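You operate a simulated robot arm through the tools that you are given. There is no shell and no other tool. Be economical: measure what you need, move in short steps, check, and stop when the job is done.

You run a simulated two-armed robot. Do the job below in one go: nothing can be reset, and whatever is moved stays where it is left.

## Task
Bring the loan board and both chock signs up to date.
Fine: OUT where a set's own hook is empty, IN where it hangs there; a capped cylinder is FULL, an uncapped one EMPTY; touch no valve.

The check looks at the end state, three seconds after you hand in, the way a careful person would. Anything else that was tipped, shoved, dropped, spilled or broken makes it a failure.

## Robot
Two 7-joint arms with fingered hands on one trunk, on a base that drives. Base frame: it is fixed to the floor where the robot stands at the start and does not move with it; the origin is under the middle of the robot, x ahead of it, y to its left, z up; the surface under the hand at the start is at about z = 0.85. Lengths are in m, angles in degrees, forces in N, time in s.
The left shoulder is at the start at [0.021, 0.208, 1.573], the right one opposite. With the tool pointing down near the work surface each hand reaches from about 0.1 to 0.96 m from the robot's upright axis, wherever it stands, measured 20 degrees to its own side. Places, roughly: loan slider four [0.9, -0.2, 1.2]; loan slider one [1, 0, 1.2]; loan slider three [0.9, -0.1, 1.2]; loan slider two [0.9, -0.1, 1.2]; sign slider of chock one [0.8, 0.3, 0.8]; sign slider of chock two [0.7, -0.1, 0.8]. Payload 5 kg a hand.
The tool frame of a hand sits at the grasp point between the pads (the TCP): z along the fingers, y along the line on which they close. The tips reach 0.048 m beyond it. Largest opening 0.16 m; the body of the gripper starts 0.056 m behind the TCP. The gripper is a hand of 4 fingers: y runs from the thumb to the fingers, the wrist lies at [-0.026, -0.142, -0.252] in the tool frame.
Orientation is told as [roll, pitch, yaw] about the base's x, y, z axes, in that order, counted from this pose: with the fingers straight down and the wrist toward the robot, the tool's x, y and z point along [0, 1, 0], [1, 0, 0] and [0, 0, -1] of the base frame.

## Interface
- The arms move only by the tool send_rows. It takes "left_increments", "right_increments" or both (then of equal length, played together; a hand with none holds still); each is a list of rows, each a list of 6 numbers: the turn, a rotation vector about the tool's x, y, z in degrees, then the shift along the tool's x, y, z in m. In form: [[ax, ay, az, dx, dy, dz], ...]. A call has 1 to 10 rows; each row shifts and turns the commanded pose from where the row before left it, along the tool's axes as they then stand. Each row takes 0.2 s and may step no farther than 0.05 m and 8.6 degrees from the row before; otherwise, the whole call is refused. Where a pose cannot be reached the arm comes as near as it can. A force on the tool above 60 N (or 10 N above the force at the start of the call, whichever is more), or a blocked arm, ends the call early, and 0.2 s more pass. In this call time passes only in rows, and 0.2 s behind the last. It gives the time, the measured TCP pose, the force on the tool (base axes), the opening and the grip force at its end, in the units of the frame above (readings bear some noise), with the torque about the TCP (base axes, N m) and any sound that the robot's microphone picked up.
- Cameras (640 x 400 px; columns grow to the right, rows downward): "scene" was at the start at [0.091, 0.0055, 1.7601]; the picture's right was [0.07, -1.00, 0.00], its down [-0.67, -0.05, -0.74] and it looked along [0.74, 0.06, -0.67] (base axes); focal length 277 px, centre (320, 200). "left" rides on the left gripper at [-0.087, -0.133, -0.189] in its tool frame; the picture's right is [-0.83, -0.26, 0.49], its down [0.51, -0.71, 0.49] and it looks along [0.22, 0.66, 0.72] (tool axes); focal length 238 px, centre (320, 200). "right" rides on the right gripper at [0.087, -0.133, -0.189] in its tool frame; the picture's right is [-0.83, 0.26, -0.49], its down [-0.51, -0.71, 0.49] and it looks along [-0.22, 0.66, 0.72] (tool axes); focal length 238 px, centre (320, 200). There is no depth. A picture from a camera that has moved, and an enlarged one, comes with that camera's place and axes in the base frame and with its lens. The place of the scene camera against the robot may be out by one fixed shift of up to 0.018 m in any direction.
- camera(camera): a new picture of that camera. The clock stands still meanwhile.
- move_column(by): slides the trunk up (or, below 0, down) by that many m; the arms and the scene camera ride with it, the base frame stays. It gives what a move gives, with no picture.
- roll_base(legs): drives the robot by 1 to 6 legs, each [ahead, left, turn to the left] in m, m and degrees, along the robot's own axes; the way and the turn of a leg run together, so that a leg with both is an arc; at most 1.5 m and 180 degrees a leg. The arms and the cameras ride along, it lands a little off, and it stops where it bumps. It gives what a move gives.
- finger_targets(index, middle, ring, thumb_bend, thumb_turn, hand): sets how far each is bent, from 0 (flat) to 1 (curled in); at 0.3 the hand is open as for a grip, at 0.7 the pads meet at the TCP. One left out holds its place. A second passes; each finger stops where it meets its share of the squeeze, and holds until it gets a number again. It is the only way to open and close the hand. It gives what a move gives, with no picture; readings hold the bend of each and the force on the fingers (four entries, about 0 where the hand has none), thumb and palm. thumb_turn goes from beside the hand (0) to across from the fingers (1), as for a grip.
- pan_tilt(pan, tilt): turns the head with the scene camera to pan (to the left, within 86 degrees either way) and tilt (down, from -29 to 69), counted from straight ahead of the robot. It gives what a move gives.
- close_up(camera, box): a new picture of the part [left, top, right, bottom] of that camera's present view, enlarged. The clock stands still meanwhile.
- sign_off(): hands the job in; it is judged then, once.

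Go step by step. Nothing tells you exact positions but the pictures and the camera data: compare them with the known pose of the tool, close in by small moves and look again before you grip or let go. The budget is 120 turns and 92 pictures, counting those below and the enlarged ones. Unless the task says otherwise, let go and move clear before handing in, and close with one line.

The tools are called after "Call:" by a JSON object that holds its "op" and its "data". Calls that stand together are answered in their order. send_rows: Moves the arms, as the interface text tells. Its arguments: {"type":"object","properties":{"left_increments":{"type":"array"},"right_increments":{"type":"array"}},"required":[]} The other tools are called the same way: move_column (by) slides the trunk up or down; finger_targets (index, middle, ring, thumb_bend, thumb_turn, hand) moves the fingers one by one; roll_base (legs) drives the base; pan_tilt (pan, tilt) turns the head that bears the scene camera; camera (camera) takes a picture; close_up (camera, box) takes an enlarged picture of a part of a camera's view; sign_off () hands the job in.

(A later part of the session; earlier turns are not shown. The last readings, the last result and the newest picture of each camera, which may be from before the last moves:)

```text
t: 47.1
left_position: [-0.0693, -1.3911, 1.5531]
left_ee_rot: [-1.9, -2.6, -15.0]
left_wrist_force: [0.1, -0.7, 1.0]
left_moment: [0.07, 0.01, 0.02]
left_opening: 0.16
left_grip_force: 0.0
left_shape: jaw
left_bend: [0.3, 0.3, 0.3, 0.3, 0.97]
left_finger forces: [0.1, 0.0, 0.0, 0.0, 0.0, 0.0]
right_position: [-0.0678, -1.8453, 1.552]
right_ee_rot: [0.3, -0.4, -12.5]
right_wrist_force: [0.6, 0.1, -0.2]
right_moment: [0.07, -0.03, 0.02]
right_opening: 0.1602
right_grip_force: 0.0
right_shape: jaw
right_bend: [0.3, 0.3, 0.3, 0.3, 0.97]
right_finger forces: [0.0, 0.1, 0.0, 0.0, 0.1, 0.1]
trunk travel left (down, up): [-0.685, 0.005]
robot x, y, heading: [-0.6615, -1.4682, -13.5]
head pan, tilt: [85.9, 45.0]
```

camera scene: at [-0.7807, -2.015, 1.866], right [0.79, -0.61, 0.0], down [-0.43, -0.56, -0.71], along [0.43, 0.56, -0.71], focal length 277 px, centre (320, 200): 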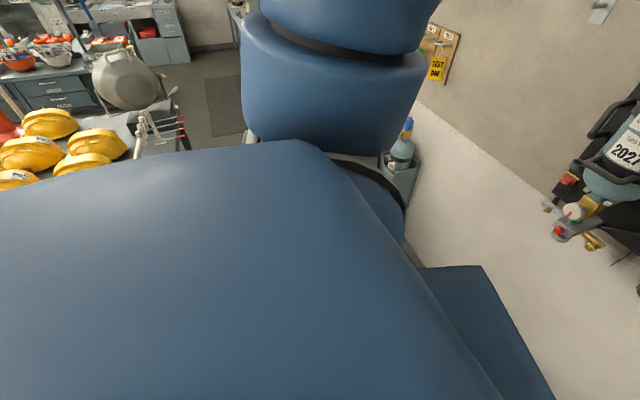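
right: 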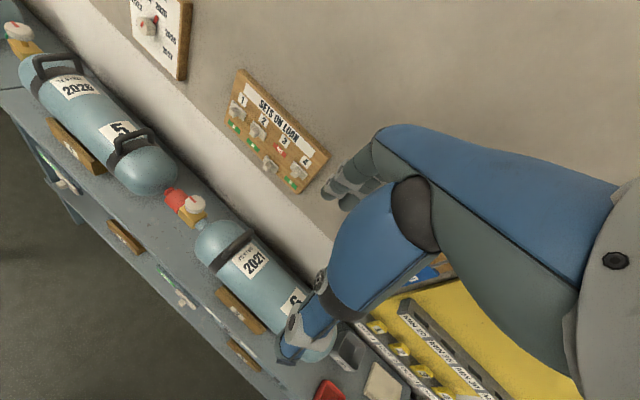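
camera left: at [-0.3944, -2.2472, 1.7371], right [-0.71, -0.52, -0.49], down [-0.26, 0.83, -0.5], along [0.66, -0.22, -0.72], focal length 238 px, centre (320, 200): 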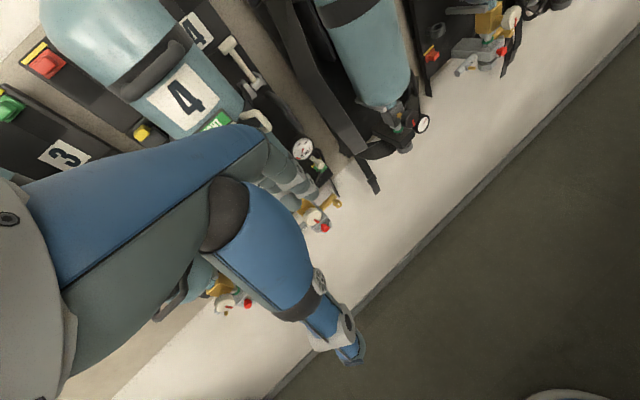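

Squared up and clear. I drive left along the wall back to the loan board and look.

Call:
{"op": "roll_base", "data": {"legs": [[0.05, 1.35, 0]]}}

Call:
{"op": "pan_tilt", "data": {"pan": 4, "tilt": 38}}

Call:
{"op": "camera", "data": {"camera": "scene"}}

```text
t: 52.1
left_position: [0.2042, -0.4, 1.5542]
left_ee_rot: [-1.5, -2.6, -7.5]
left_wrist_force: [0.0, -1.9, -0.1]
left_moment: [0.19, 0.02, -0.01]
left_opening: 0.16
left_grip_force: 0.0
left_shape: jaw
left_bend: [0.3, 0.3, 0.3, 0.3, 0.97]
left_finger forces: [0.0, 0.1, 0.0, 0.0, 0.0, 0.1]
right_position: [0.2655, -0.8504, 1.5496]
right_ee_rot: [0.5, -0.3, -5.1]
right_wrist_force: [0.1, -2.4, -0.1]
right_moment: [0.21, -0.06, 0.05]
right_opening: 0.1598
right_grip_force: 0.1
right_shape: jaw
right_bend: [0.3, 0.3, 0.3, 0.3, 0.97]
right_finger forces: [0.0, 0.0, 0.0, 0.0, 0.1, 0.0]
trunk travel left (down, up): [-0.685, 0.005]
robot x, y, heading: [-0.3676, -0.55, -5.8]
head pan, tilt: [85.9, 45.0]
stopped in leg 1: the robot was blocked; the commanded pose is now the measured one
```

```text
t: 53.6
left_position: [0.2046, -0.3897, 1.5527]
left_ee_rot: [-1.8, -2.6, -7.3]
left_wrist_force: [0.3, 1.1, -0.2]
left_moment: [-0.07, 0.03, -0.05]
left_opening: 0.1598
left_grip_force: 0.0
left_shape: jaw
left_bend: [0.3, 0.3, 0.3, 0.3, 0.97]
left_finger forces: [0.0, 0.0, 0.1, 0.1, 0.1, 0.1]
right_position: [0.2677, -0.8395, 1.5512]
right_ee_rot: [0.1, -0.3, -5.0]
right_wrist_force: [0.8, 0.0, 0.3]
right_moment: [-0.06, 0.03, 0.0]
right_opening: 0.1603
right_grip_force: 0.2
right_shape: jaw
right_bend: [0.3, 0.3, 0.3, 0.3, 0.97]
right_finger forces: [0.0, 0.1, 0.0, 0.0, 0.1, 0.0]
trunk travel left (down, up): [-0.685, 0.005]
robot x, y, heading: [-0.3726, -0.5524, -5.6]
head pan, tilt: [4.0, 38.0]
```

```text
63 pictures are left
camera scene: at [-0.2752, -0.5549, 1.8761], right [-0.03, -1.0, 0.0], down [-0.62, 0.02, -0.79], along [0.79, -0.02, -0.62], focal length 277 px, centre (320, 200)
```

scene: 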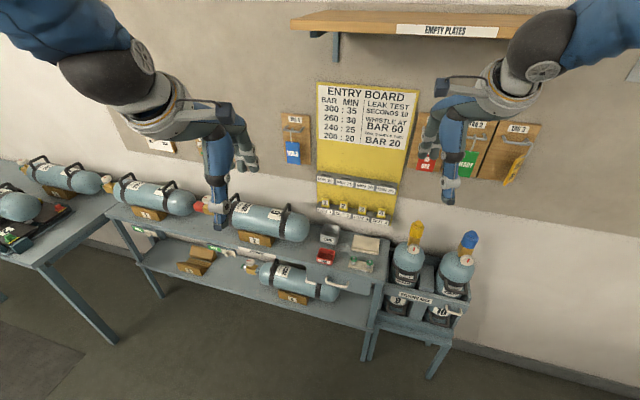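

I bumped again, probably a leg of the rear bench. I check the left rear, then move forward off it.

Call:
{"op": "roll_base", "data": {"legs": [[0.2, -0.02, 0]]}}

Call:
{"op": "pan_tilt", "data": {"pan": 86, "tilt": 25}}

Call:
{"op": "camera", "data": {"camera": "scene"}}

Call:
{"op": "pan_tilt", "data": {"pan": -86, "tilt": 25}}

Call:
{"op": "camera", "data": {"camera": "scene"}}

```text
t: 55.2
left_position: [0.3933, -0.428, 1.5518]
left_ee_rot: [-1.8, -2.6, -7.4]
left_wrist_force: [0.8, 0.1, -1.1]
left_moment: [0.06, 0.09, -0.01]
left_opening: 0.1601
left_grip_force: 0.1
left_shape: jaw
left_bend: [0.3, 0.3, 0.3, 0.3, 0.97]
left_finger forces: [0.1, 0.0, 0.0, 0.0, 0.0, 0.0]
right_position: [0.4518, -0.8763, 1.5465]
right_ee_rot: [0.2, 0.2, -4.5]
right_wrist_force: [-9.7, 1.9, -2.5]
right_moment: [-0.53, -2.7, -0.5]
right_opening: 0.1598
right_grip_force: 0.1
right_shape: jaw
right_bend: [0.3, 0.3, 0.3, 0.3, 0.98]
right_finger forces: [0.0, 0.0, 0.1, 0.0, 0.0, 0.0]
trunk travel left (down, up): [-0.685, 0.005]
robot x, y, heading: [-0.1827, -0.59, -5.5]
head pan, tilt: [4.0, 38.0]
stopped in leg 1: the robot was blocked; the commanded pose is now the measured one
```

```text
t: 56.8
left_position: [0.3929, -0.4285, 1.5525]
left_ee_rot: [-1.8, -2.6, -7.3]
left_wrist_force: [0.5, 0.3, -0.1]
left_moment: [-0.03, 0.04, -0.01]
left_opening: 0.1601
left_grip_force: 0.1
left_shape: jaw
left_bend: [0.3, 0.3, 0.3, 0.3, 0.97]
left_finger forces: [0.1, 0.1, 0.0, 0.1, 0.0, 0.0]
right_position: [0.452, -0.8758, 1.5473]
right_ee_rot: [0.0, 0.0, -4.5]
right_wrist_force: [-0.2, 0.8, 0.0]
right_moment: [-0.02, 0.02, -0.01]
right_opening: 0.1599
right_grip_force: 0.0
right_shape: jaw
right_bend: [0.3, 0.3, 0.3, 0.3, 0.98]
right_finger forces: [0.0, 0.1, 0.0, 0.0, 0.1, 0.0]
trunk travel left (down, up): [-0.685, 0.005]
robot x, y, heading: [-0.1832, -0.5903, -5.6]
head pan, tilt: [85.9, 25.0]
```

```text
62 pictures are left
camera scene: at [-0.1593, -0.5011, 1.8965], right [0.99, -0.17, 0.0], down [-0.07, -0.42, -0.91], along [0.15, 0.89, -0.42], focal length 277 px, centre (320, 200)
```

scene: 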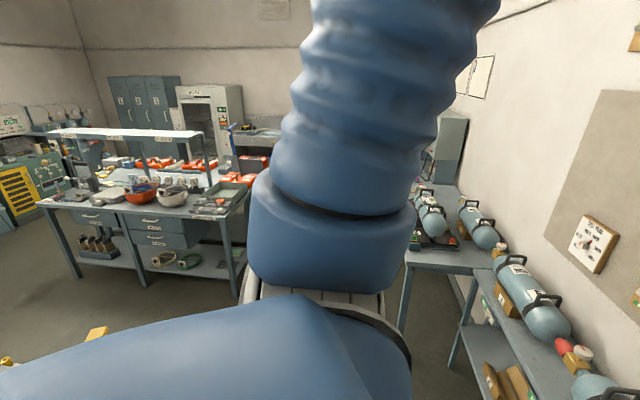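

```text
t: 59.4
left_position: [0.3921, -0.4287, 1.5522]
left_ee_rot: [-1.8, -2.6, -7.3]
left_wrist_force: [0.1, -0.3, -0.2]
left_moment: [0.01, -0.02, -0.03]
left_opening: 0.1602
left_grip_force: 0.1
left_shape: jaw
left_bend: [0.3, 0.3, 0.3, 0.3, 0.97]
left_finger forces: [0.0, 0.0, 0.0, 0.0, 0.0, 0.0]
right_position: [0.4514, -0.8762, 1.5476]
right_ee_rot: [0.1, 0.0, -4.7]
right_wrist_force: [-0.2, -0.2, -0.2]
right_moment: [0.0, 0.01, -0.02]
right_opening: 0.1597
right_grip_force: 0.0
right_shape: jaw
right_bend: [0.3, 0.3, 0.3, 0.3, 0.98]
right_finger forces: [0.0, 0.0, 0.1, 0.1, 0.0, 0.1]
trunk travel left (down, up): [-0.685, 0.005]
robot x, y, heading: [-0.1818, -0.5895, -5.3]
head pan, tilt: [-85.9, 25.0]
```

```text
61 pictures are left
camera scene: at [-0.1767, -0.6842, 1.8965], right [-1.0, 0.02, 0.0], down [0.01, 0.42, -0.91], along [-0.02, -0.91, -0.42], focal length 277 px, centre (320, 200)
```

scene: 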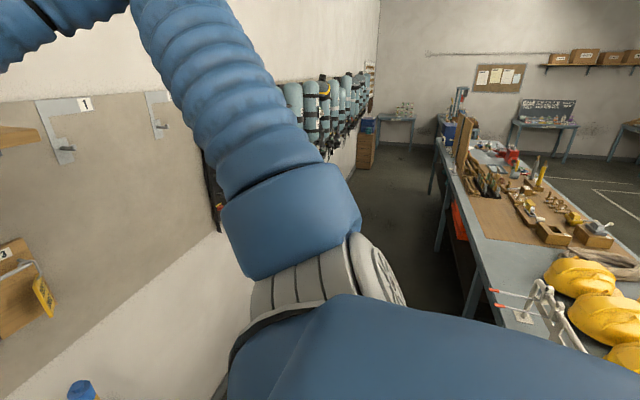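

The right wrist just touched something ahead (likely the plate shelf edge); all looks in place. I back off a little, lower the trunk, and look ahead.

Call:
{"op": "roll_base", "data": {"legs": [[-0.06, 0.0, 0]]}}

Call:
{"op": "move_column", "data": {"by": -0.11}}

Call:
{"op": "pan_tilt", "data": {"pan": 0, "tilt": 15}}

Call:
{"op": "camera", "data": {"camera": "scene"}}

```text
t: 60.4
left_position: [0.3457, -0.4229, 1.5471]
left_ee_rot: [-1.9, -2.1, -7.1]
left_wrist_force: [3.4, -0.5, -0.7]
left_moment: [0.02, 0.39, -0.09]
left_opening: 0.16
left_grip_force: 0.1
left_shape: jaw
left_bend: [0.3, 0.3, 0.3, 0.3, 0.97]
left_finger forces: [0.0, 0.1, 0.0, 0.0, 0.1, 0.0]
right_position: [0.4037, -0.8726, 1.5422]
right_ee_rot: [0.0, 0.6, -4.7]
right_wrist_force: [2.5, -1.7, -1.2]
right_moment: [0.11, 0.37, 0.06]
right_opening: 0.1603
right_grip_force: 0.0
right_shape: jaw
right_bend: [0.3, 0.3, 0.3, 0.3, 0.98]
right_finger forces: [0.1, 0.0, 0.0, 0.0, 0.0, 0.0]
trunk travel left (down, up): [-0.685, 0.005]
robot x, y, heading: [-0.2405, -0.583, -5.5]
head pan, tilt: [-85.9, 25.0]
```

```text
t: 61.8
left_position: [0.3344, -0.422, 1.4446]
left_ee_rot: [-2.0, -2.7, -7.2]
left_wrist_force: [-0.6, -0.4, 0.7]
left_moment: [-0.04, -0.08, 0.02]
left_opening: 0.1599
left_grip_force: 0.1
left_shape: jaw
left_bend: [0.3, 0.3, 0.3, 0.3, 0.97]
left_finger forces: [0.1, 0.0, 0.1, 0.0, 0.0, 0.1]
right_position: [0.3925, -0.87, 1.4387]
right_ee_rot: [0.1, -0.1, -4.6]
right_wrist_force: [-1.4, -0.4, 0.0]
right_moment: [-0.03, -0.06, -0.01]
right_opening: 0.1598
right_grip_force: 0.1
right_shape: jaw
right_bend: [0.3, 0.3, 0.3, 0.3, 0.98]
right_finger forces: [0.0, 0.0, 0.0, 0.1, 0.0, 0.0]
trunk travel left (down, up): [-0.575, 0.115]
robot x, y, heading: [-0.2377, -0.5853, -5.7]
head pan, tilt: [-85.9, 25.0]
```

```text
t: 63.4
left_position: [0.3353, -0.4228, 1.4422]
left_ee_rot: [-1.8, -2.7, -7.1]
left_wrist_force: [0.0, -0.4, -1.0]
left_moment: [0.0, -0.04, -0.01]
left_opening: 0.16
left_grip_force: 0.1
left_shape: jaw
left_bend: [0.3, 0.3, 0.3, 0.3, 0.97]
left_finger forces: [0.0, 0.0, 0.0, 0.0, 0.0, 0.0]
right_position: [0.3942, -0.8694, 1.4375]
right_ee_rot: [0.1, 0.1, -4.6]
right_wrist_force: [0.5, 0.9, -0.1]
right_moment: [0.0, 0.02, -0.02]
right_opening: 0.1597
right_grip_force: 0.1
right_shape: jaw
right_bend: [0.3, 0.3, 0.3, 0.3, 0.98]
right_finger forces: [0.0, 0.1, 0.0, 0.1, 0.1, 0.0]
trunk travel left (down, up): [-0.575, 0.115]
robot x, y, heading: [-0.2397, -0.5858, -5.7]
head pan, tilt: [0.0, 15.0]
```

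```text
60 pictures are left
camera scene: at [-0.1384, -0.5957, 1.8027], right [-0.1, -1.0, 0.0], down [-0.26, 0.03, -0.97], along [0.96, -0.09, -0.26], focal length 277 px, centre (320, 200)
```

scene: 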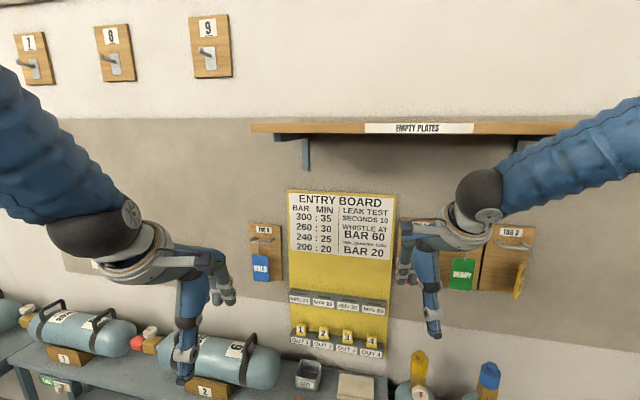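

Shelf, tags and tallies all hang in place. I move left and slightly ahead to stand in front of the loan board, squared to the wall.

Call:
{"op": "roll_base", "data": {"legs": [[0.08, 0.1, 0], [0.06, 0.45, 0], [0, 0, -8]]}}

Call:
{"op": "pan_tilt", "data": {"pan": 0, "tilt": 38}}

Call:
{"op": "camera", "data": {"camera": "scene"}}

```text
t: 67.6
left_position: [0.5415, 0.0452, 1.4427]
left_ee_rot: [-1.9, -2.6, -14.7]
left_wrist_force: [-0.6, -0.4, 0.1]
left_moment: [-0.04, 0.04, 0.01]
left_opening: 0.1603
left_grip_force: 0.0
left_shape: jaw
left_bend: [0.3, 0.3, 0.3, 0.3, 0.97]
left_finger forces: [0.1, 0.1, 0.0, 0.0, 0.0, 0.1]
right_position: [0.5404, -0.4064, 1.4382]
right_ee_rot: [0.1, 0.2, -12.1]
right_wrist_force: [-0.2, -0.1, 0.5]
right_moment: [-0.01, 0.01, 0.0]
right_opening: 0.16
right_grip_force: 0.0
right_shape: jaw
right_bend: [0.3, 0.3, 0.3, 0.3, 0.97]
right_finger forces: [0.1, 0.1, 0.0, 0.0, 0.1, 0.1]
trunk travel left (down, up): [-0.575, 0.115]
robot x, y, heading: [-0.0501, -0.0405, -13.0]
head pan, tilt: [0.0, 15.0]
```

```text
t: 68.5
left_position: [0.5413, 0.0449, 1.4416]
left_ee_rot: [-1.8, -2.7, -14.7]
left_wrist_force: [1.2, 1.4, -0.4]
left_moment: [0.01, -0.01, -0.01]
left_opening: 0.1597
left_grip_force: 0.1
left_shape: jaw
left_bend: [0.3, 0.3, 0.3, 0.3, 0.97]
left_finger forces: [0.0, 0.0, 0.0, 0.1, 0.1, 0.1]
right_position: [0.5409, -0.4068, 1.4368]
right_ee_rot: [0.2, 0.1, -12.1]
right_wrist_force: [1.0, -0.1, -0.3]
right_moment: [0.03, -0.01, -0.03]
right_opening: 0.16
right_grip_force: 0.0
right_shape: jaw
right_bend: [0.3, 0.3, 0.3, 0.3, 0.97]
right_finger forces: [0.0, 0.0, 0.1, 0.0, 0.0, 0.1]
trunk travel left (down, up): [-0.575, 0.115]
robot x, y, heading: [-0.0536, -0.0406, -13.0]
head pan, tilt: [0.0, 38.0]
```

```text
59 pictures are left
camera scene: at [0.0411, -0.0638, 1.7663], right [-0.22, -0.97, 0.0], down [-0.6, 0.14, -0.79], along [0.77, -0.18, -0.62], focal length 277 px, centre (320, 200)
```

scene: 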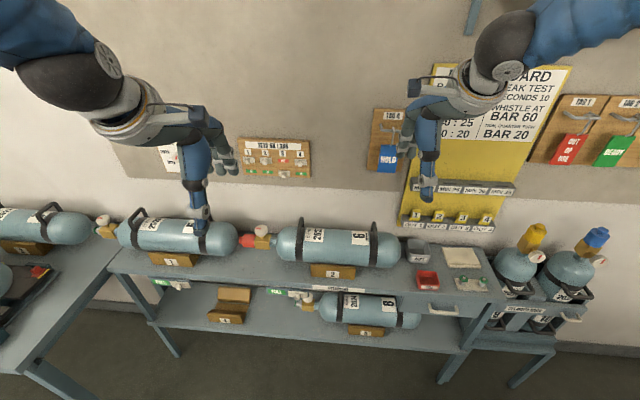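

Well aligned to the wall now. I enlarge the loan board and the two chock signs/caps from here.

Call:
{"op": "close_up", "data": {"camera": "scene", "box": [215, 120, 335, 195]}}

Call:
{"op": "close_up", "data": {"camera": "scene", "box": [80, 200, 340, 340]}}

Call:
{"op": "camera", "data": {"camera": "left"}}

```text
5.33 times, centred on (275, 158) of scene
camera zoom: at [0.0411, -0.0638, 1.7663], right [-0.22, -0.97, 0.0], down [-0.6, 0.14, -0.79], along [0.77, -0.18, -0.62], focal length 1478 px, centre (560, 427)
```

zoom: 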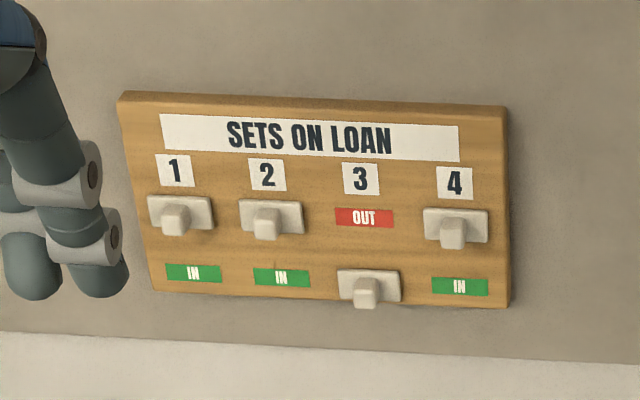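

```text
2.46 times, centred on (210, 270) of scene
camera zoom: at [0.0411, -0.0638, 1.7663], right [-0.22, -0.97, 0.0], down [-0.6, 0.14, -0.79], along [0.77, -0.18, -0.62], focal length 682 px, centre (591, 28)
```

zoom: 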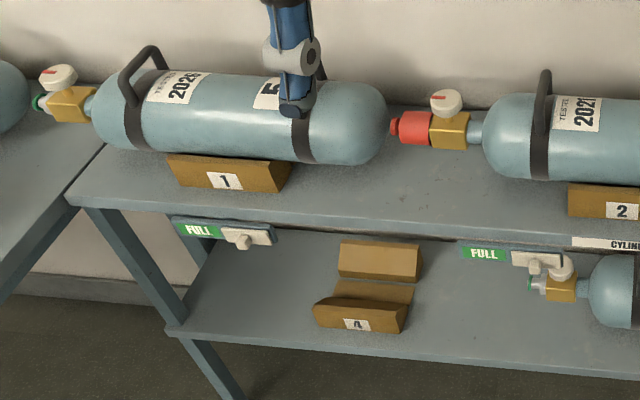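

```text
56 pictures are left
camera left: at [0.3847, 0.0012, 1.6281], right [-0.45, -0.76, -0.47], down [-0.54, 0.65, -0.54], along [0.72, 0.01, -0.7], focal length 238 px, centre (320, 200)
```

left: 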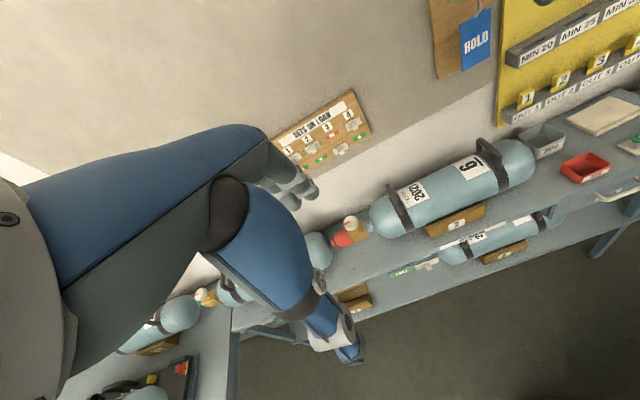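

The wall's normal lies about heading −17°; from two views I take slider 1's knob near (0.97, 0.0, 1.25), slider spacing ~0.065 and travel ~0.05. I make a pointing right hand and turn it to point forward, well away from the wall.

Call:
{"op": "finger_targets", "data": {"hand": "right", "index": 0.1, "middle": 1, "ring": 1, "thumb_bend": 0.6, "thumb_turn": 0.3}}

Call:
{"op": "send_rows", "data": {"right_increments": [[-4.9, -4.9, -4.9, 0, -0.005, 0], [-4.9, -4.9, -4.9, 0, -0.005, 0], [-4.9, -4.9, -4.9, 0, 0, 0], [-4.9, -4.9, -4.9, 0, 0, 0], [-4.9, -4.9, -4.9, 0, 0, 0], [-4.9, -4.9, -4.9, 0, 0, 0], [-4.9, -4.9, -4.9, 0, 0, 0]]}}

Call:
{"op": "camera", "data": {"camera": "scene"}}

```text
t: 69.5
left_position: [0.5406, 0.044, 1.4426]
left_ee_rot: [-1.7, -2.6, -14.7]
left_wrist_force: [-0.1, 0.3, 0.1]
left_moment: [-0.02, -0.02, -0.02]
left_opening: 0.1601
left_grip_force: 0.1
left_shape: jaw
left_bend: [0.3, 0.3, 0.3, 0.3, 0.97]
left_finger forces: [0.0, 0.0, 0.0, 0.0, 0.0, 0.0]
right_position: [0.5417, -0.4069, 1.4367]
right_ee_rot: [0.1, 0.0, -12.1]
right_wrist_force: [-0.5, 0.1, 0.6]
right_moment: [0.02, 0.0, 0.01]
right_opening: 0.1803
right_grip_force: 0.1
right_shape: fingers
right_bend: [0.1, 1.0, 1.0, 0.6, 0.3]
right_finger forces: [0.0, 0.1, 0.0, 0.0, 0.0, 0.0]
trunk travel left (down, up): [-0.575, 0.115]
robot x, y, heading: [-0.0502, -0.041, -12.9]
head pan, tilt: [0.0, 38.0]
```

```text
t: 71.1
left_position: [0.5421, 0.0443, 1.4425]
left_ee_rot: [-1.8, -2.5, -14.8]
left_wrist_force: [-0.3, 0.0, -0.6]
left_moment: [-0.03, 0.01, 0.02]
left_opening: 0.1601
left_grip_force: 0.0
left_shape: jaw
left_bend: [0.3, 0.3, 0.3, 0.3, 0.97]
left_finger forces: [0.0, 0.1, 0.0, 0.1, 0.0, 0.0]
right_position: [0.5313, -0.4047, 1.4361]
right_ee_rot: [-44.4, -19.4, 32.5]
right_wrist_force: [-0.1, 0.0, 0.3]
right_moment: [-0.03, 0.04, 0.0]
right_opening: 0.1803
right_grip_force: 0.1
right_shape: fingers
right_bend: [0.1, 1.0, 1.0, 0.6, 0.3]
right_finger forces: [0.0, 0.0, 0.0, 0.0, 0.0, 0.0]
trunk travel left (down, up): [-0.575, 0.115]
robot x, y, heading: [-0.0481, -0.0395, -12.9]
head pan, tilt: [0.0, 38.0]
```

```text
55 pictures are left
camera scene: at [0.0414, -0.0629, 1.7662], right [-0.22, -0.97, 0.0], down [-0.6, 0.14, -0.79], along [0.77, -0.18, -0.62], focal length 277 px, centre (320, 200)
```

scene: 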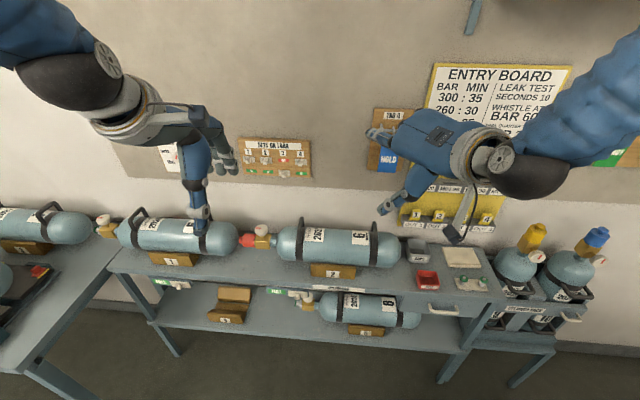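

The hand turns freely. I finish the turn and look.

Call:
{"op": "send_rows", "data": {"right_increments": [[-4.9, -4.9, -4.9, 0, 0, 0], [-4.9, -4.9, -4.9, 0, 0, 0], [-4.9, -4.9, -4.9, 0, 0, 0], [-4.9, -4.9, -4.9, 0, 0, 0], [-4.9, -4.9, -4.9, 0, 0, 0], [-4.9, -4.9, -4.9, 0, 0, 0], [-4.9, -4.9, -4.9, 0, 0, 0]]}}

Call:
{"op": "camera", "data": {"camera": "scene"}}

Call:
{"op": "camera", "data": {"camera": "right"}}

```text
t: 72.7
left_position: [0.5418, 0.0448, 1.4424]
left_ee_rot: [-1.9, -2.6, -14.8]
left_wrist_force: [-0.5, -0.4, -0.3]
left_moment: [-0.02, 0.05, -0.03]
left_opening: 0.1599
left_grip_force: 0.2
left_shape: jaw
left_bend: [0.3, 0.3, 0.3, 0.3, 0.97]
left_finger forces: [0.0, 0.0, 0.0, 0.0, 0.1, 0.1]
right_position: [0.5309, -0.4066, 1.4363]
right_ee_rot: [-89.2, -0.7, 77.3]
right_wrist_force: [0.0, 0.0, 0.1]
right_moment: [0.02, 0.02, 0.02]
right_opening: 0.1802
right_grip_force: 0.2
right_shape: fingers
right_bend: [0.1, 1.0, 1.0, 0.6, 0.3]
right_finger forces: [0.0, 0.1, 0.0, 0.1, 0.0, 0.0]
trunk travel left (down, up): [-0.575, 0.115]
robot x, y, heading: [-0.0494, -0.0395, -13.1]
head pan, tilt: [0.0, 38.0]
```

```text
54 pictures are left
camera scene: at [0.0423, -0.0639, 1.7661], right [-0.22, -0.97, 0.0], down [-0.6, 0.14, -0.79], along [0.77, -0.18, -0.62], focal length 277 px, centre (320, 200)
```

scene: 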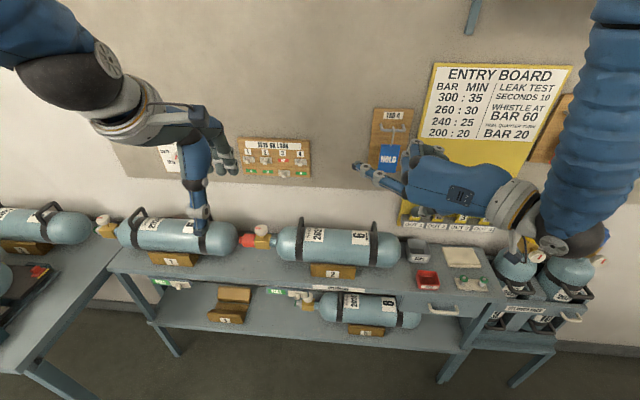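

```text
53 pictures are left
camera right: at [0.3164, -0.4926, 1.3513], right [-0.41, 0.35, 0.84], down [0.33, -0.81, 0.49], along [0.85, 0.48, 0.22], focal length 238 px, centre (320, 200)
```

right: 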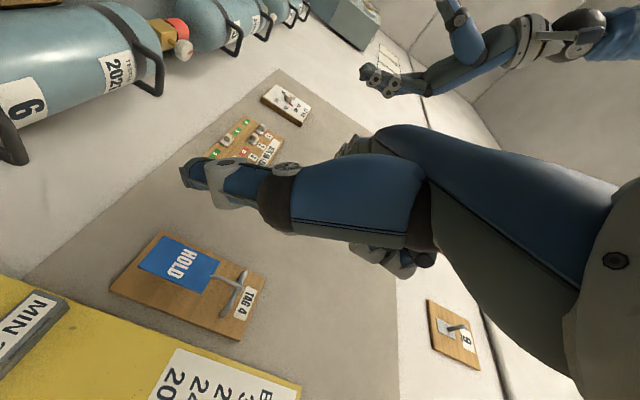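

The right hand now points at the wall. I enlarge it to see which tip leads.

Call:
{"op": "close_up", "data": {"camera": "scene", "box": [330, 130, 550, 270]}}

```text
2.86 times, centred on (440, 200) of scene
camera zoom: at [0.0423, -0.0639, 1.7661], right [-0.22, -0.97, 0.0], down [-0.6, 0.14, -0.79], along [0.77, -0.18, -0.62], focal length 792 px, centre (-23, 200)
```

zoom: 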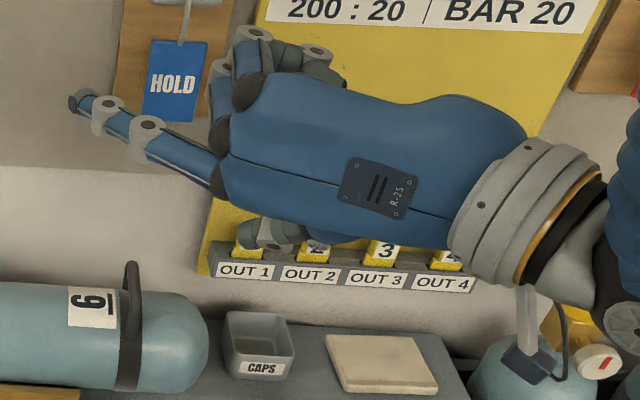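

The index points about 40° left of the wall normal with its tip near tool (0.036, 0.134, 0.056). I turn the hand 40° right to point square at the wall, and move the left hand aside.

Call:
{"op": "send_rows", "data": {"right_increments": [[8, 0, 0, 0, 0, 0], [8, 0, 0, 0, 0, 0], [8, 0, 0, 0, 0, 0], [8, 0, 0, 0, 0, 0], [8, 0, 0, 0, 0, 0]], "left_increments": [[0, 0, 0, 0.04, 0, 0], [0, 0, 0, 0.04, 0, 0], [0, 0, 0, 0.04, 0, 0], [0, 0, 0, 0.04, 0, 0], [0, 0, 0, 0.04, 0, 0]]}}

Call:
{"op": "send_rows", "data": {"right_increments": [[0, 0, 0, 0.028, 0.033, -0.011], [0, 0, 0, 0.028, 0.033, -0.011], [0, 0, 0, 0.028, 0.033, -0.011], [0, 0, 0, 0.028, 0.033, -0.011], [0, 0, 0, 0.028, 0.033, -0.011], [0, 0, 0, 0.028, 0.033, -0.011], [0, 0, 0, 0.028, 0.033, -0.011]]}}

Call:
{"op": "camera", "data": {"camera": "scene"}}

```text
t: 73.9
left_position: [0.5949, 0.2163, 1.44]
left_ee_rot: [-8.5, -2.6, -5.5]
left_wrist_force: [0.2, 0.5, -1.1]
left_moment: [-0.1, -0.02, -0.02]
left_opening: 0.1598
left_grip_force: 0.0
left_shape: jaw
left_bend: [0.3, 0.3, 0.3, 0.3, 0.98]
left_finger forces: [0.0, 0.1, 0.0, 0.1, 0.0, 0.0]
left hand out of reach, approached as far as the arm can: row 4, 5
right_position: [0.5303, -0.4022, 1.437]
right_ee_rot: [-88.9, 0.0, 37.2]
right_wrist_force: [-0.1, 0.6, 0.5]
right_moment: [-0.03, 0.03, -0.09]
right_opening: 0.1805
right_grip_force: 0.0
right_shape: fingers
right_bend: [0.1, 1.0, 1.0, 0.6, 0.3]
right_finger forces: [0.0, 0.0, 0.1, 0.1, 0.0, 0.1]
trunk travel left (down, up): [-0.575, 0.115]
robot x, y, heading: [-0.0509, -0.0418, -13.1]
head pan, tilt: [0.0, 38.0]
```

```text
t: 75.5
left_position: [0.5935, 0.2195, 1.4357]
left_ee_rot: [-1.9, -2.9, -14.7]
left_wrist_force: [1.5, 0.7, -0.2]
left_moment: [-0.09, 0.1, -0.05]
left_opening: 0.1599
left_grip_force: 0.0
left_shape: jaw
left_bend: [0.3, 0.3, 0.3, 0.3, 0.97]
left_finger forces: [0.0, 0.0, 0.1, 0.1, 0.0, 0.0]
right_position: [0.6692, -0.2007, 1.2408]
right_ee_rot: [-88.9, 0.0, 37.3]
right_wrist_force: [2.2, -0.1, 1.2]
right_moment: [0.05, 0.03, -0.11]
right_opening: 0.1799
right_grip_force: 0.0
right_shape: fingers
right_bend: [0.1, 1.0, 1.0, 0.6, 0.3]
right_finger forces: [0.0, 0.0, 0.0, 0.0, 0.0, 0.1]
trunk travel left (down, up): [-0.575, 0.115]
robot x, y, heading: [-0.0484, -0.0409, -13.2]
head pan, tilt: [0.0, 38.0]
```

```text
51 pictures are left
camera scene: at [0.0438, -0.062, 1.766], right [-0.22, -0.97, 0.0], down [-0.6, 0.14, -0.79], along [0.77, -0.18, -0.62], focal length 277 px, centre (320, 200)
```

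scene: 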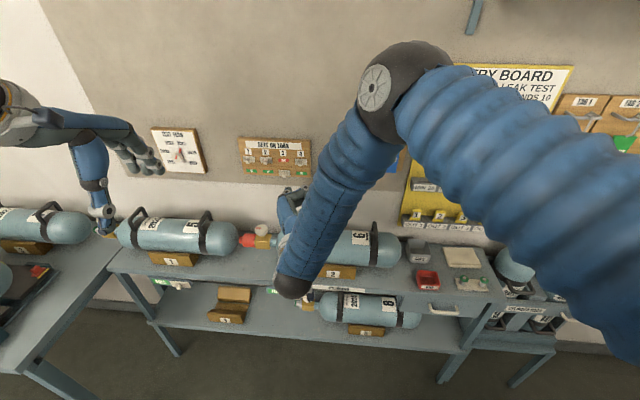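

The board is still visible with the hand just right below it. I enlarge to measure the fingertip against knob 3.

Call:
{"op": "close_up", "data": {"camera": "scene", "box": [220, 125, 340, 225]}}

Call:
{"op": "camera", "data": {"camera": "right"}}

```text
4.00 times, centred on (280, 175) of scene
camera zoom: at [0.0438, -0.062, 1.766], right [-0.22, -0.97, 0.0], down [-0.6, 0.14, -0.79], along [0.77, -0.18, -0.62], focal length 1109 px, centre (480, 300)
```

zoom: 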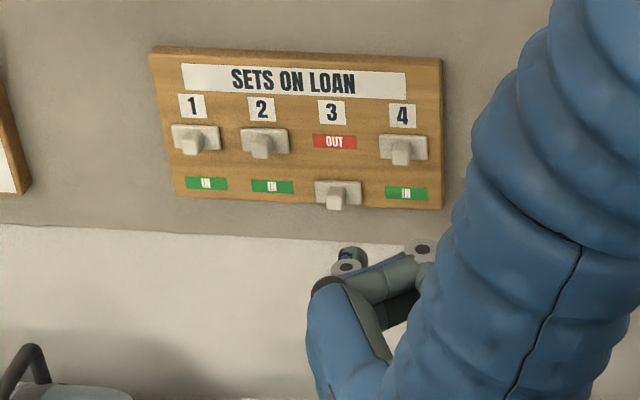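

```text
49 pictures are left
camera right: at [0.4473, -0.1293, 1.1593], right [-0.08, 0.53, 0.84], down [-0.26, -0.83, 0.5], along [0.96, -0.18, 0.2], focal length 238 px, centre (320, 200)
```

right: 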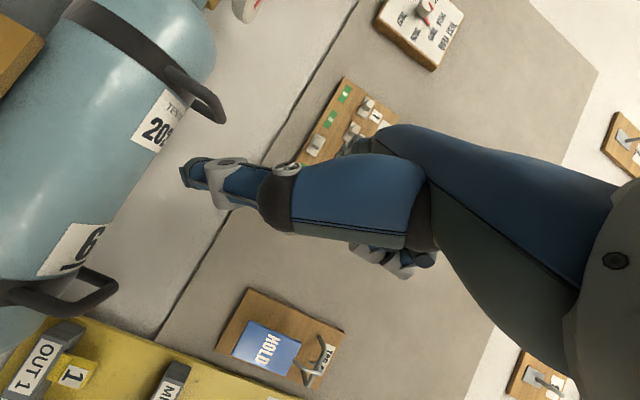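

The index tip sits near forward 0.77, height 1.20, pointing at the wall; knob 3 is ahead and slightly left. I lower below the knob, shift left a bit and advance to just short of it.

Call:
{"op": "send_rows", "data": {"right_increments": [[0, 0, 0, 0.028, 0.011, -0.009], [0, 0, 0, 0.028, 0.011, -0.009], [0, 0, 0, 0, 0.021, 0.025], [0, 0, 0, 0, 0.021, 0.025]]}}

Call:
{"op": "close_up", "data": {"camera": "scene", "box": [240, 135, 340, 205]}}

Call:
{"op": "close_up", "data": {"camera": "right", "box": [160, 60, 420, 230]}}

```text
t: 76.5
left_position: [0.5912, 0.2186, 1.4374]
left_ee_rot: [-1.9, -2.8, -14.7]
left_wrist_force: [1.1, 0.9, 0.0]
left_moment: [0.01, 0.04, -0.02]
left_opening: 0.1602
left_grip_force: 0.0
left_shape: jaw
left_bend: [0.3, 0.3, 0.3, 0.3, 0.97]
left_finger forces: [0.0, 0.0, 0.0, 0.0, 0.0, 0.1]
right_position: [0.7374, -0.1865, 1.1839]
right_ee_rot: [-88.8, -0.1, 37.3]
right_wrist_force: [-0.7, 0.9, -1.6]
right_moment: [-0.11, -0.1, -0.04]
right_opening: 0.1805
right_grip_force: 0.0
right_shape: fingers
right_bend: [0.1, 1.0, 1.0, 0.6, 0.3]
right_finger forces: [0.0, 0.0, 0.0, 0.0, 0.0, 0.0]
trunk travel left (down, up): [-0.575, 0.115]
robot x, y, heading: [-0.0522, -0.0414, -13.0]
head pan, tilt: [0.0, 38.0]
```

```text
5.71 times, centred on (290, 170) of scene
camera zoom: at [0.043, -0.0633, 1.7661], right [-0.22, -0.97, 0.0], down [-0.6, 0.14, -0.79], along [0.77, -0.18, -0.62], focal length 1584 px, centre (491, 371)
```

zoom: 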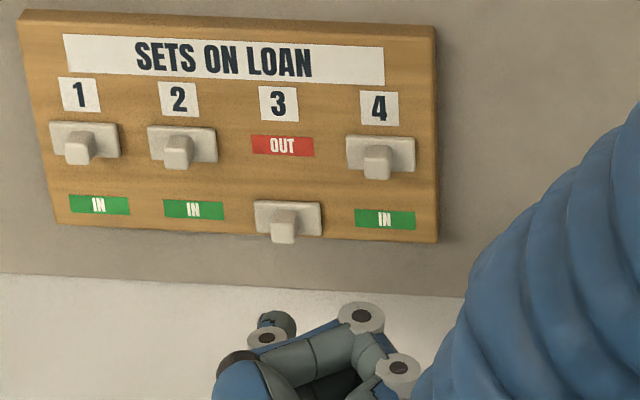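

```text
2.35 times, centred on (290, 145) of right
camera zoom: at [0.516, -0.1149, 1.103], right [-0.08, 0.53, 0.84], down [-0.26, -0.83, 0.5], along [0.96, -0.18, 0.2], focal length 561 px, centre (391, 329)
```

zoom: 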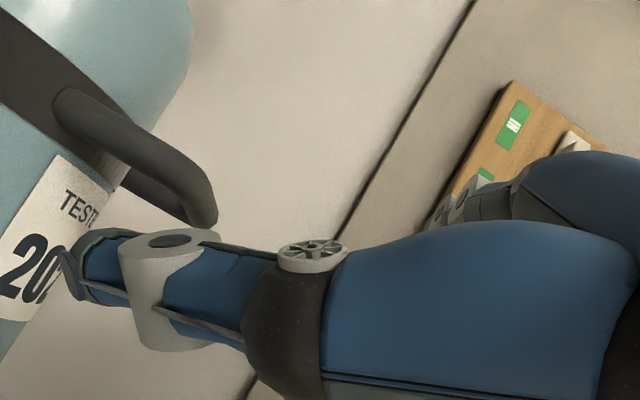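

The index is lined up below knob 3, but the thumb hangs down near cylinder 6's handle. I swing the thumb up beside the hand before advancing.

Call:
{"op": "finger_targets", "data": {"hand": "right", "thumb_turn": 1, "thumb_bend": 0.5}}

Call:
{"op": "send_rows", "data": {"right_increments": [[0, 0, 0, 0, 0.013, 0.015], [0, 0, 0, 0, 0.013, 0.015]]}}

Call:
{"op": "close_up", "data": {"camera": "scene", "box": [240, 135, 340, 205]}}

Call:
{"op": "camera", "data": {"camera": "right"}}

```text
t: 77.5
left_position: [0.5891, 0.2187, 1.4374]
left_ee_rot: [-1.9, -2.9, -14.6]
left_wrist_force: [0.4, -0.4, -0.3]
left_moment: [-0.02, -0.02, -0.02]
left_opening: 0.1599
left_grip_force: 0.1
left_shape: jaw
left_bend: [0.3, 0.3, 0.3, 0.3, 0.97]
left_finger forces: [0.0, 0.0, 0.0, 0.0, 0.1, 0.0]
right_position: [0.7379, -0.1859, 1.1865]
right_ee_rot: [-88.9, -0.1, 37.3]
right_wrist_force: [0.2, 0.0, -0.8]
right_moment: [0.01, 0.03, -0.03]
right_opening: 0.1775
right_grip_force: 0.1
right_shape: fingers
right_bend: [0.1, 1.0, 1.0, 0.5, 1.0]
right_finger forces: [0.0, 0.0, 0.0, 0.0, 0.1, 0.1]
trunk travel left (down, up): [-0.575, 0.115]
robot x, y, heading: [-0.0517, -0.0402, -12.7]
head pan, tilt: [0.0, 38.0]
```

```text
t: 78.1
left_position: [0.5901, 0.2194, 1.4358]
left_ee_rot: [-1.9, -2.8, -14.7]
left_wrist_force: [1.0, 0.1, 0.1]
left_moment: [0.04, 0.06, -0.01]
left_opening: 0.16
left_grip_force: 0.0
left_shape: jaw
left_bend: [0.3, 0.3, 0.3, 0.3, 0.97]
left_finger forces: [0.0, 0.0, 0.1, 0.0, 0.0, 0.0]
right_position: [0.7779, -0.1951, 1.1846]
right_ee_rot: [-88.9, 0.0, 37.4]
right_wrist_force: [-0.4, 0.0, -1.0]
right_moment: [-0.02, -0.06, -0.01]
right_opening: 0.1775
right_grip_force: 0.0
right_shape: fingers
right_bend: [0.1, 1.0, 1.0, 0.5, 1.0]
right_finger forces: [0.0, 0.1, 0.1, 0.1, 0.0, 0.0]
trunk travel left (down, up): [-0.575, 0.115]
robot x, y, heading: [-0.0503, -0.0447, -13.0]
head pan, tilt: [0.0, 38.0]
```

```text
5.71 times, centred on (290, 170) of scene
camera zoom: at [0.0422, -0.0634, 1.7661], right [-0.22, -0.97, 0.0], down [-0.6, 0.14, -0.79], along [0.77, -0.18, -0.62], focal length 1584 px, centre (491, 371)
```

zoom: 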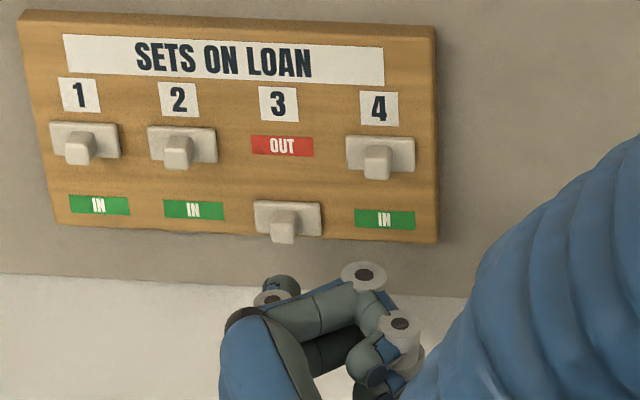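

```text
45 pictures are left
camera right: at [0.5553, -0.1228, 1.1024], right [-0.08, 0.53, 0.84], down [-0.26, -0.83, 0.5], along [0.96, -0.18, 0.2], focal length 238 px, centre (320, 200)
```

right: 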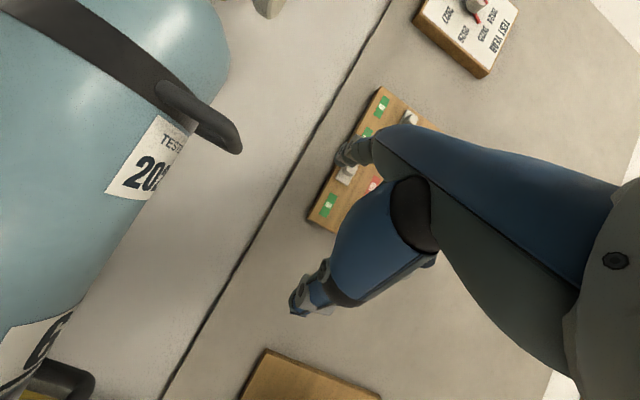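

The fingertip lines up under knob 3, but the curled middle knuckle could touch knob 4. I back off slightly and turn the hand 20° more so the index leads clearly.

Call:
{"op": "send_rows", "data": {"right_increments": [[0, 0, 0, 0, 0.0056, -0.0354], [0, 0, 0, 0, 0.0056, -0.0354], [6.7, 0, 0, 0, 0, 0], [6.7, 0, 0, 0, 0, 0], [6.7, 0, 0, 0, 0, 0]]}}

Call:
{"op": "close_up", "data": {"camera": "scene", "box": [240, 135, 340, 205]}}

```text
t: 79.3
left_position: [0.5893, 0.2187, 1.4365]
left_ee_rot: [-1.9, -3.0, -14.7]
left_wrist_force: [-0.2, 0.3, 0.0]
left_moment: [-0.02, -0.01, -0.03]
left_opening: 0.1601
left_grip_force: 0.1
left_shape: jaw
left_bend: [0.3, 0.3, 0.3, 0.3, 0.97]
left_finger forces: [0.1, 0.0, 0.0, 0.0, 0.0, 0.0]
right_position: [0.7415, -0.1317, 1.1872]
right_ee_rot: [-89.0, 0.3, 17.0]
right_wrist_force: [0.2, -0.1, 1.6]
right_moment: [0.1, 0.02, -0.05]
right_opening: 0.1771
right_grip_force: 0.0
right_shape: fingers
right_bend: [0.1, 1.0, 1.0, 0.5, 1.0]
right_finger forces: [0.0, 0.0, 0.1, 0.0, 0.0, 0.1]
trunk travel left (down, up): [-0.575, 0.115]
robot x, y, heading: [-0.0479, -0.0414, -12.9]
head pan, tilt: [0.0, 38.0]
```

```text
5.71 times, centred on (290, 170) of scene
camera zoom: at [0.0414, -0.0625, 1.7661], right [-0.22, -0.97, 0.0], down [-0.6, 0.14, -0.79], along [0.77, -0.18, -0.62], focal length 1584 px, centre (491, 371)
```

zoom: 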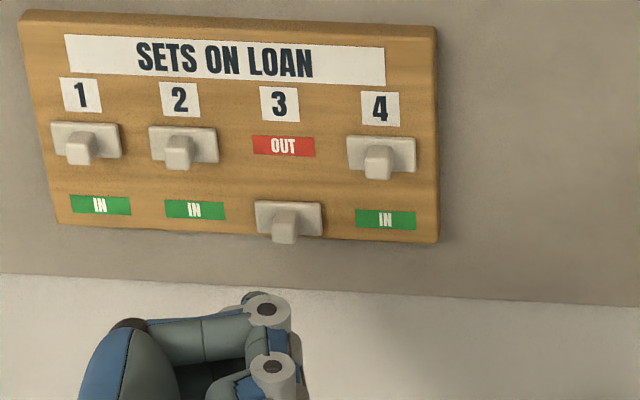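

The index now leads; its tip is about (forward 0.867, left 0.156, z 1.15). I shift right 18 mm and creep forward under the knob, reading the force.

Call:
{"op": "send_rows", "data": {"right_increments": [[0, 0, 0, 0, 0.0083, 0.0256], [0, 0, 0, 0, 0.0087, 0.005], [0, 0, 0, 0, 0.0087, 0.005]]}}

Call:
{"op": "close_up", "data": {"camera": "scene", "box": [240, 135, 340, 205]}}

```text
t: 80.1
left_position: [0.5892, 0.2182, 1.4384]
left_ee_rot: [-1.8, -2.9, -14.7]
left_wrist_force: [0.2, -0.3, 0.6]
left_moment: [0.03, 0.03, 0.03]
left_opening: 0.1598
left_grip_force: 0.0
left_shape: jaw
left_bend: [0.3, 0.3, 0.3, 0.3, 0.97]
left_finger forces: [0.1, 0.0, 0.1, 0.0, 0.0, 0.1]
right_position: [0.7773, -0.1595, 1.1862]
right_ee_rot: [-88.9, 0.4, 17.2]
right_wrist_force: [0.0, -0.5, -0.4]
right_moment: [0.01, -0.01, -0.02]
right_opening: 0.1773
right_grip_force: 0.0
right_shape: fingers
right_bend: [0.1, 1.0, 1.0, 0.5, 1.0]
right_finger forces: [0.0, 0.0, 0.0, 0.0, 0.0, 0.0]
trunk travel left (down, up): [-0.575, 0.115]
robot x, y, heading: [-0.0505, -0.0447, -12.8]
head pan, tilt: [0.0, 38.0]
```

```text
5.71 times, centred on (290, 170) of scene
camera zoom: at [0.0417, -0.0635, 1.7661], right [-0.22, -0.97, 0.0], down [-0.6, 0.14, -0.79], along [0.77, -0.18, -0.62], focal length 1584 px, centre (491, 371)
```

zoom: 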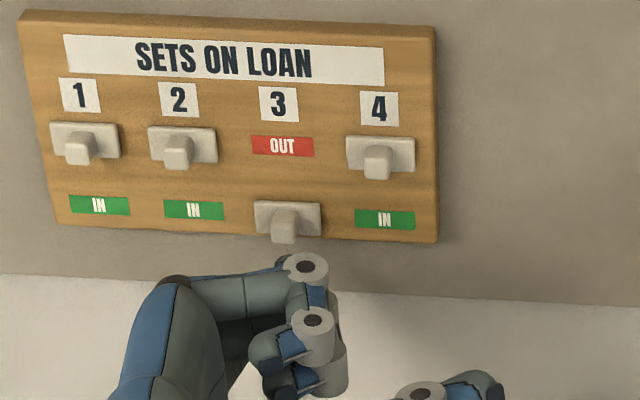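

No contact yet; tip is just below and behind the knob's line. I creep on toward the wall in 6 mm steps watching the force.

Call:
{"op": "send_rows", "data": {"right_increments": [[0, 0, 0, 0, 0.0052, 0.003], [0, 0, 0, 0, 0.0052, 0.003]]}}

Call:
{"op": "send_rows", "data": {"right_increments": [[0, 0, 0, 0, 0.0052, 0.003]]}}

Call:
{"op": "close_up", "data": {"camera": "scene", "box": [240, 135, 340, 205]}}

Call:
{"op": "close_up", "data": {"camera": "right", "box": [300, 60, 480, 240]}}

```text
t: 80.7
left_position: [0.5911, 0.2181, 1.4353]
left_ee_rot: [-1.8, -2.9, -14.7]
left_wrist_force: [0.3, -0.7, -0.6]
left_moment: [0.0, 0.02, 0.0]
left_opening: 0.16
left_grip_force: 0.0
left_shape: jaw
left_bend: [0.3, 0.3, 0.3, 0.3, 0.97]
left_finger forces: [0.0, 0.0, 0.0, 0.1, 0.0, 0.0]
right_position: [0.7886, -0.1621, 1.1862]
right_ee_rot: [-88.8, 0.3, 17.2]
right_wrist_force: [-0.4, 0.1, 0.1]
right_moment: [0.03, 0.01, -0.04]
right_opening: 0.1772
right_grip_force: 0.0
right_shape: fingers
right_bend: [0.1, 1.0, 1.0, 0.5, 1.0]
right_finger forces: [0.1, 0.0, 0.0, 0.1, 0.1, 0.0]
trunk travel left (down, up): [-0.575, 0.115]
robot x, y, heading: [-0.0479, -0.0393, -12.7]
head pan, tilt: [0.0, 38.0]
```

```text
t: 81.1
left_position: [0.5894, 0.2184, 1.4357]
left_ee_rot: [-1.9, -3.0, -14.6]
left_wrist_force: [0.2, -0.1, 0.2]
left_moment: [-0.01, 0.03, 0.01]
left_opening: 0.1598
left_grip_force: 0.1
left_shape: jaw
left_bend: [0.3, 0.3, 0.3, 0.3, 0.97]
left_finger forces: [0.0, 0.0, 0.0, 0.0, 0.0, 0.1]
right_position: [0.7928, -0.1618, 1.1863]
right_ee_rot: [-88.9, 0.4, 17.3]
right_wrist_force: [0.7, 0.0, 0.2]
right_moment: [0.01, 0.03, -0.01]
right_opening: 0.1772
right_grip_force: 0.0
right_shape: fingers
right_bend: [0.1, 1.0, 1.0, 0.5, 1.0]
right_finger forces: [0.0, 0.1, 0.0, 0.1, 0.1, 0.1]
trunk travel left (down, up): [-0.575, 0.115]
robot x, y, heading: [-0.047, -0.0431, -12.8]
head pan, tilt: [0.0, 38.0]
```

```text
5.71 times, centred on (290, 170) of scene
camera zoom: at [0.0417, -0.0631, 1.7661], right [-0.22, -0.97, 0.0], down [-0.6, 0.14, -0.79], along [0.77, -0.18, -0.62], focal length 1584 px, centre (491, 371)
```

zoom: 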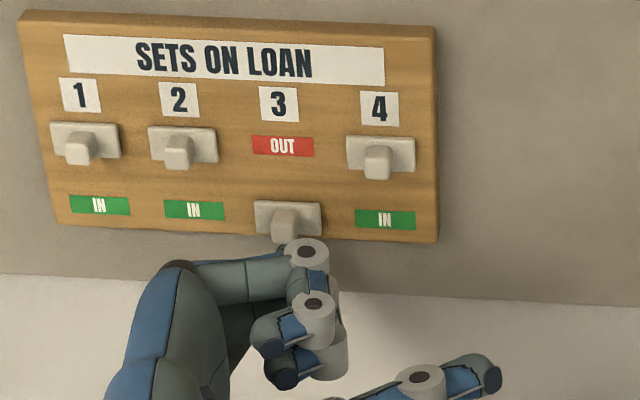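

```text
2.22 times, centred on (390, 150) of right
camera zoom: at [0.609, -0.0189, 1.1046], right [0.11, 0.53, 0.84], down [-0.53, -0.69, 0.5], along [0.84, -0.5, 0.2], focal length 530 px, centre (164, 311)
```

zoom: 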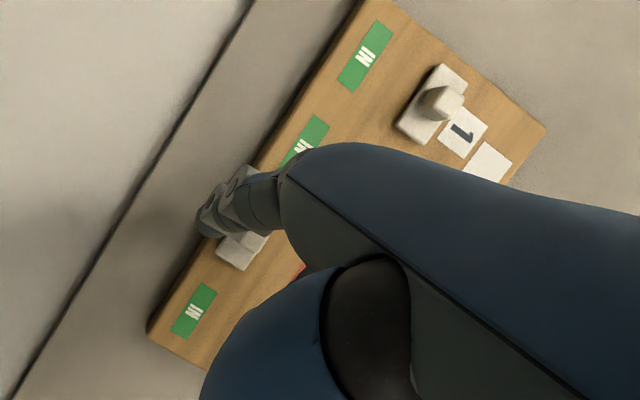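

Still no contact, tip seems right under the knob. A few more millimetres toward the wall to be sure of overlap.

Call:
{"op": "send_rows", "data": {"right_increments": [[0, 0, 0, 0, 0.0043, 0.0025]]}}

Call:
{"op": "send_rows", "data": {"right_increments": [[0, 0, 0, 0, 0.0043, 0.0025]]}}

Call:
{"op": "send_rows", "data": {"right_increments": [[0, 0, 0, -0.01, 0, 0]]}}

Call:
{"op": "close_up", "data": {"camera": "scene", "box": [240, 135, 340, 205]}}

```text
t: 81.5
left_position: [0.587, 0.2197, 1.4371]
left_ee_rot: [-1.9, -3.0, -14.6]
left_wrist_force: [-1.1, 1.2, -0.3]
left_moment: [0.0, -0.02, -0.02]
left_opening: 0.1598
left_grip_force: 0.1
left_shape: jaw
left_bend: [0.3, 0.3, 0.3, 0.3, 0.97]
left_finger forces: [0.0, 0.0, 0.0, 0.1, 0.0, 0.1]
right_position: [0.7955, -0.1598, 1.1856]
right_ee_rot: [-88.9, 0.4, 17.3]
right_wrist_force: [-11.8, 4.6, 0.7]
right_moment: [0.1, 0.18, 1.09]
right_opening: 0.1754
right_grip_force: 6.0
right_shape: fingers
right_bend: [0.1, 1.0, 1.0, 0.5, 1.0]
right_finger forces: [12.4, 0.0, 0.0, 0.1, 0.0, 0.0]
trunk travel left (down, up): [-0.575, 0.115]
robot x, y, heading: [-0.052, -0.0438, -12.8]
head pan, tilt: [0.0, 38.0]
```

```text
t: 81.9
left_position: [0.5842, 0.222, 1.4386]
left_ee_rot: [-1.9, -3.1, -14.6]
left_wrist_force: [-0.5, 0.2, 0.5]
left_moment: [-0.06, -0.06, 0.02]
left_opening: 0.1601
left_grip_force: 0.0
left_shape: jaw
left_bend: [0.3, 0.3, 0.3, 0.3, 0.97]
left_finger forces: [0.0, 0.1, 0.1, 0.0, 0.0, 0.0]
right_position: [0.7982, -0.1581, 1.1894]
right_ee_rot: [-88.8, 0.3, 17.6]
right_wrist_force: [-31.3, 15.5, 0.0]
right_moment: [0.19, 0.71, 3.13]
right_opening: 0.1734
right_grip_force: 17.5
right_shape: fingers
right_bend: [0.11, 1.0, 1.0, 0.5, 1.0]
right_finger forces: [34.9, 0.0, 0.0, 0.0, 0.0, 0.1]
trunk travel left (down, up): [-0.575, 0.115]
robot x, y, heading: [-0.0507, -0.0406, -12.7]
head pan, tilt: [0.0, 38.0]
```

```text
t: 82.3
left_position: [0.5842, 0.2221, 1.4387]
left_ee_rot: [-2.0, -3.1, -14.6]
left_wrist_force: [-0.8, 0.6, -0.1]
left_moment: [0.0, -0.03, 0.02]
left_opening: 0.1597
left_grip_force: 0.0
left_shape: jaw
left_bend: [0.3, 0.3, 0.3, 0.3, 0.97]
left_finger forces: [0.1, 0.0, 0.0, 0.0, 0.0, 0.0]
right_position: [0.7966, -0.1578, 1.1959]
right_ee_rot: [-88.7, 0.5, 17.5]
right_wrist_force: [-47.0, 22.8, -9.0]
right_moment: [0.2, 2.29, 4.75]
right_opening: 0.1739
right_grip_force: 25.7
right_shape: fingers
right_bend: [0.11, 1.0, 1.0, 0.5, 1.0]
right_finger forces: [51.0, 0.0, 0.0, 0.0, 0.0, 0.1]
trunk travel left (down, up): [-0.575, 0.115]
robot x, y, heading: [-0.0507, -0.0382, -12.9]
head pan, tilt: [0.0, 38.0]
```

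```text
5.71 times, centred on (290, 170) of scene
camera zoom: at [0.0356, -0.0599, 1.7664], right [-0.22, -0.97, 0.0], down [-0.6, 0.14, -0.79], along [0.77, -0.18, -0.61], focal length 1584 px, centre (491, 371)
```

zoom: 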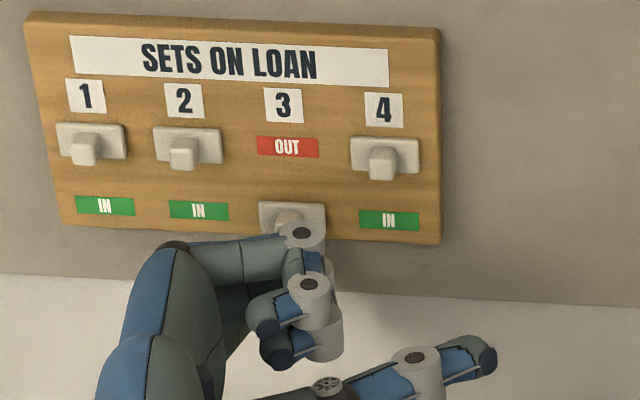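

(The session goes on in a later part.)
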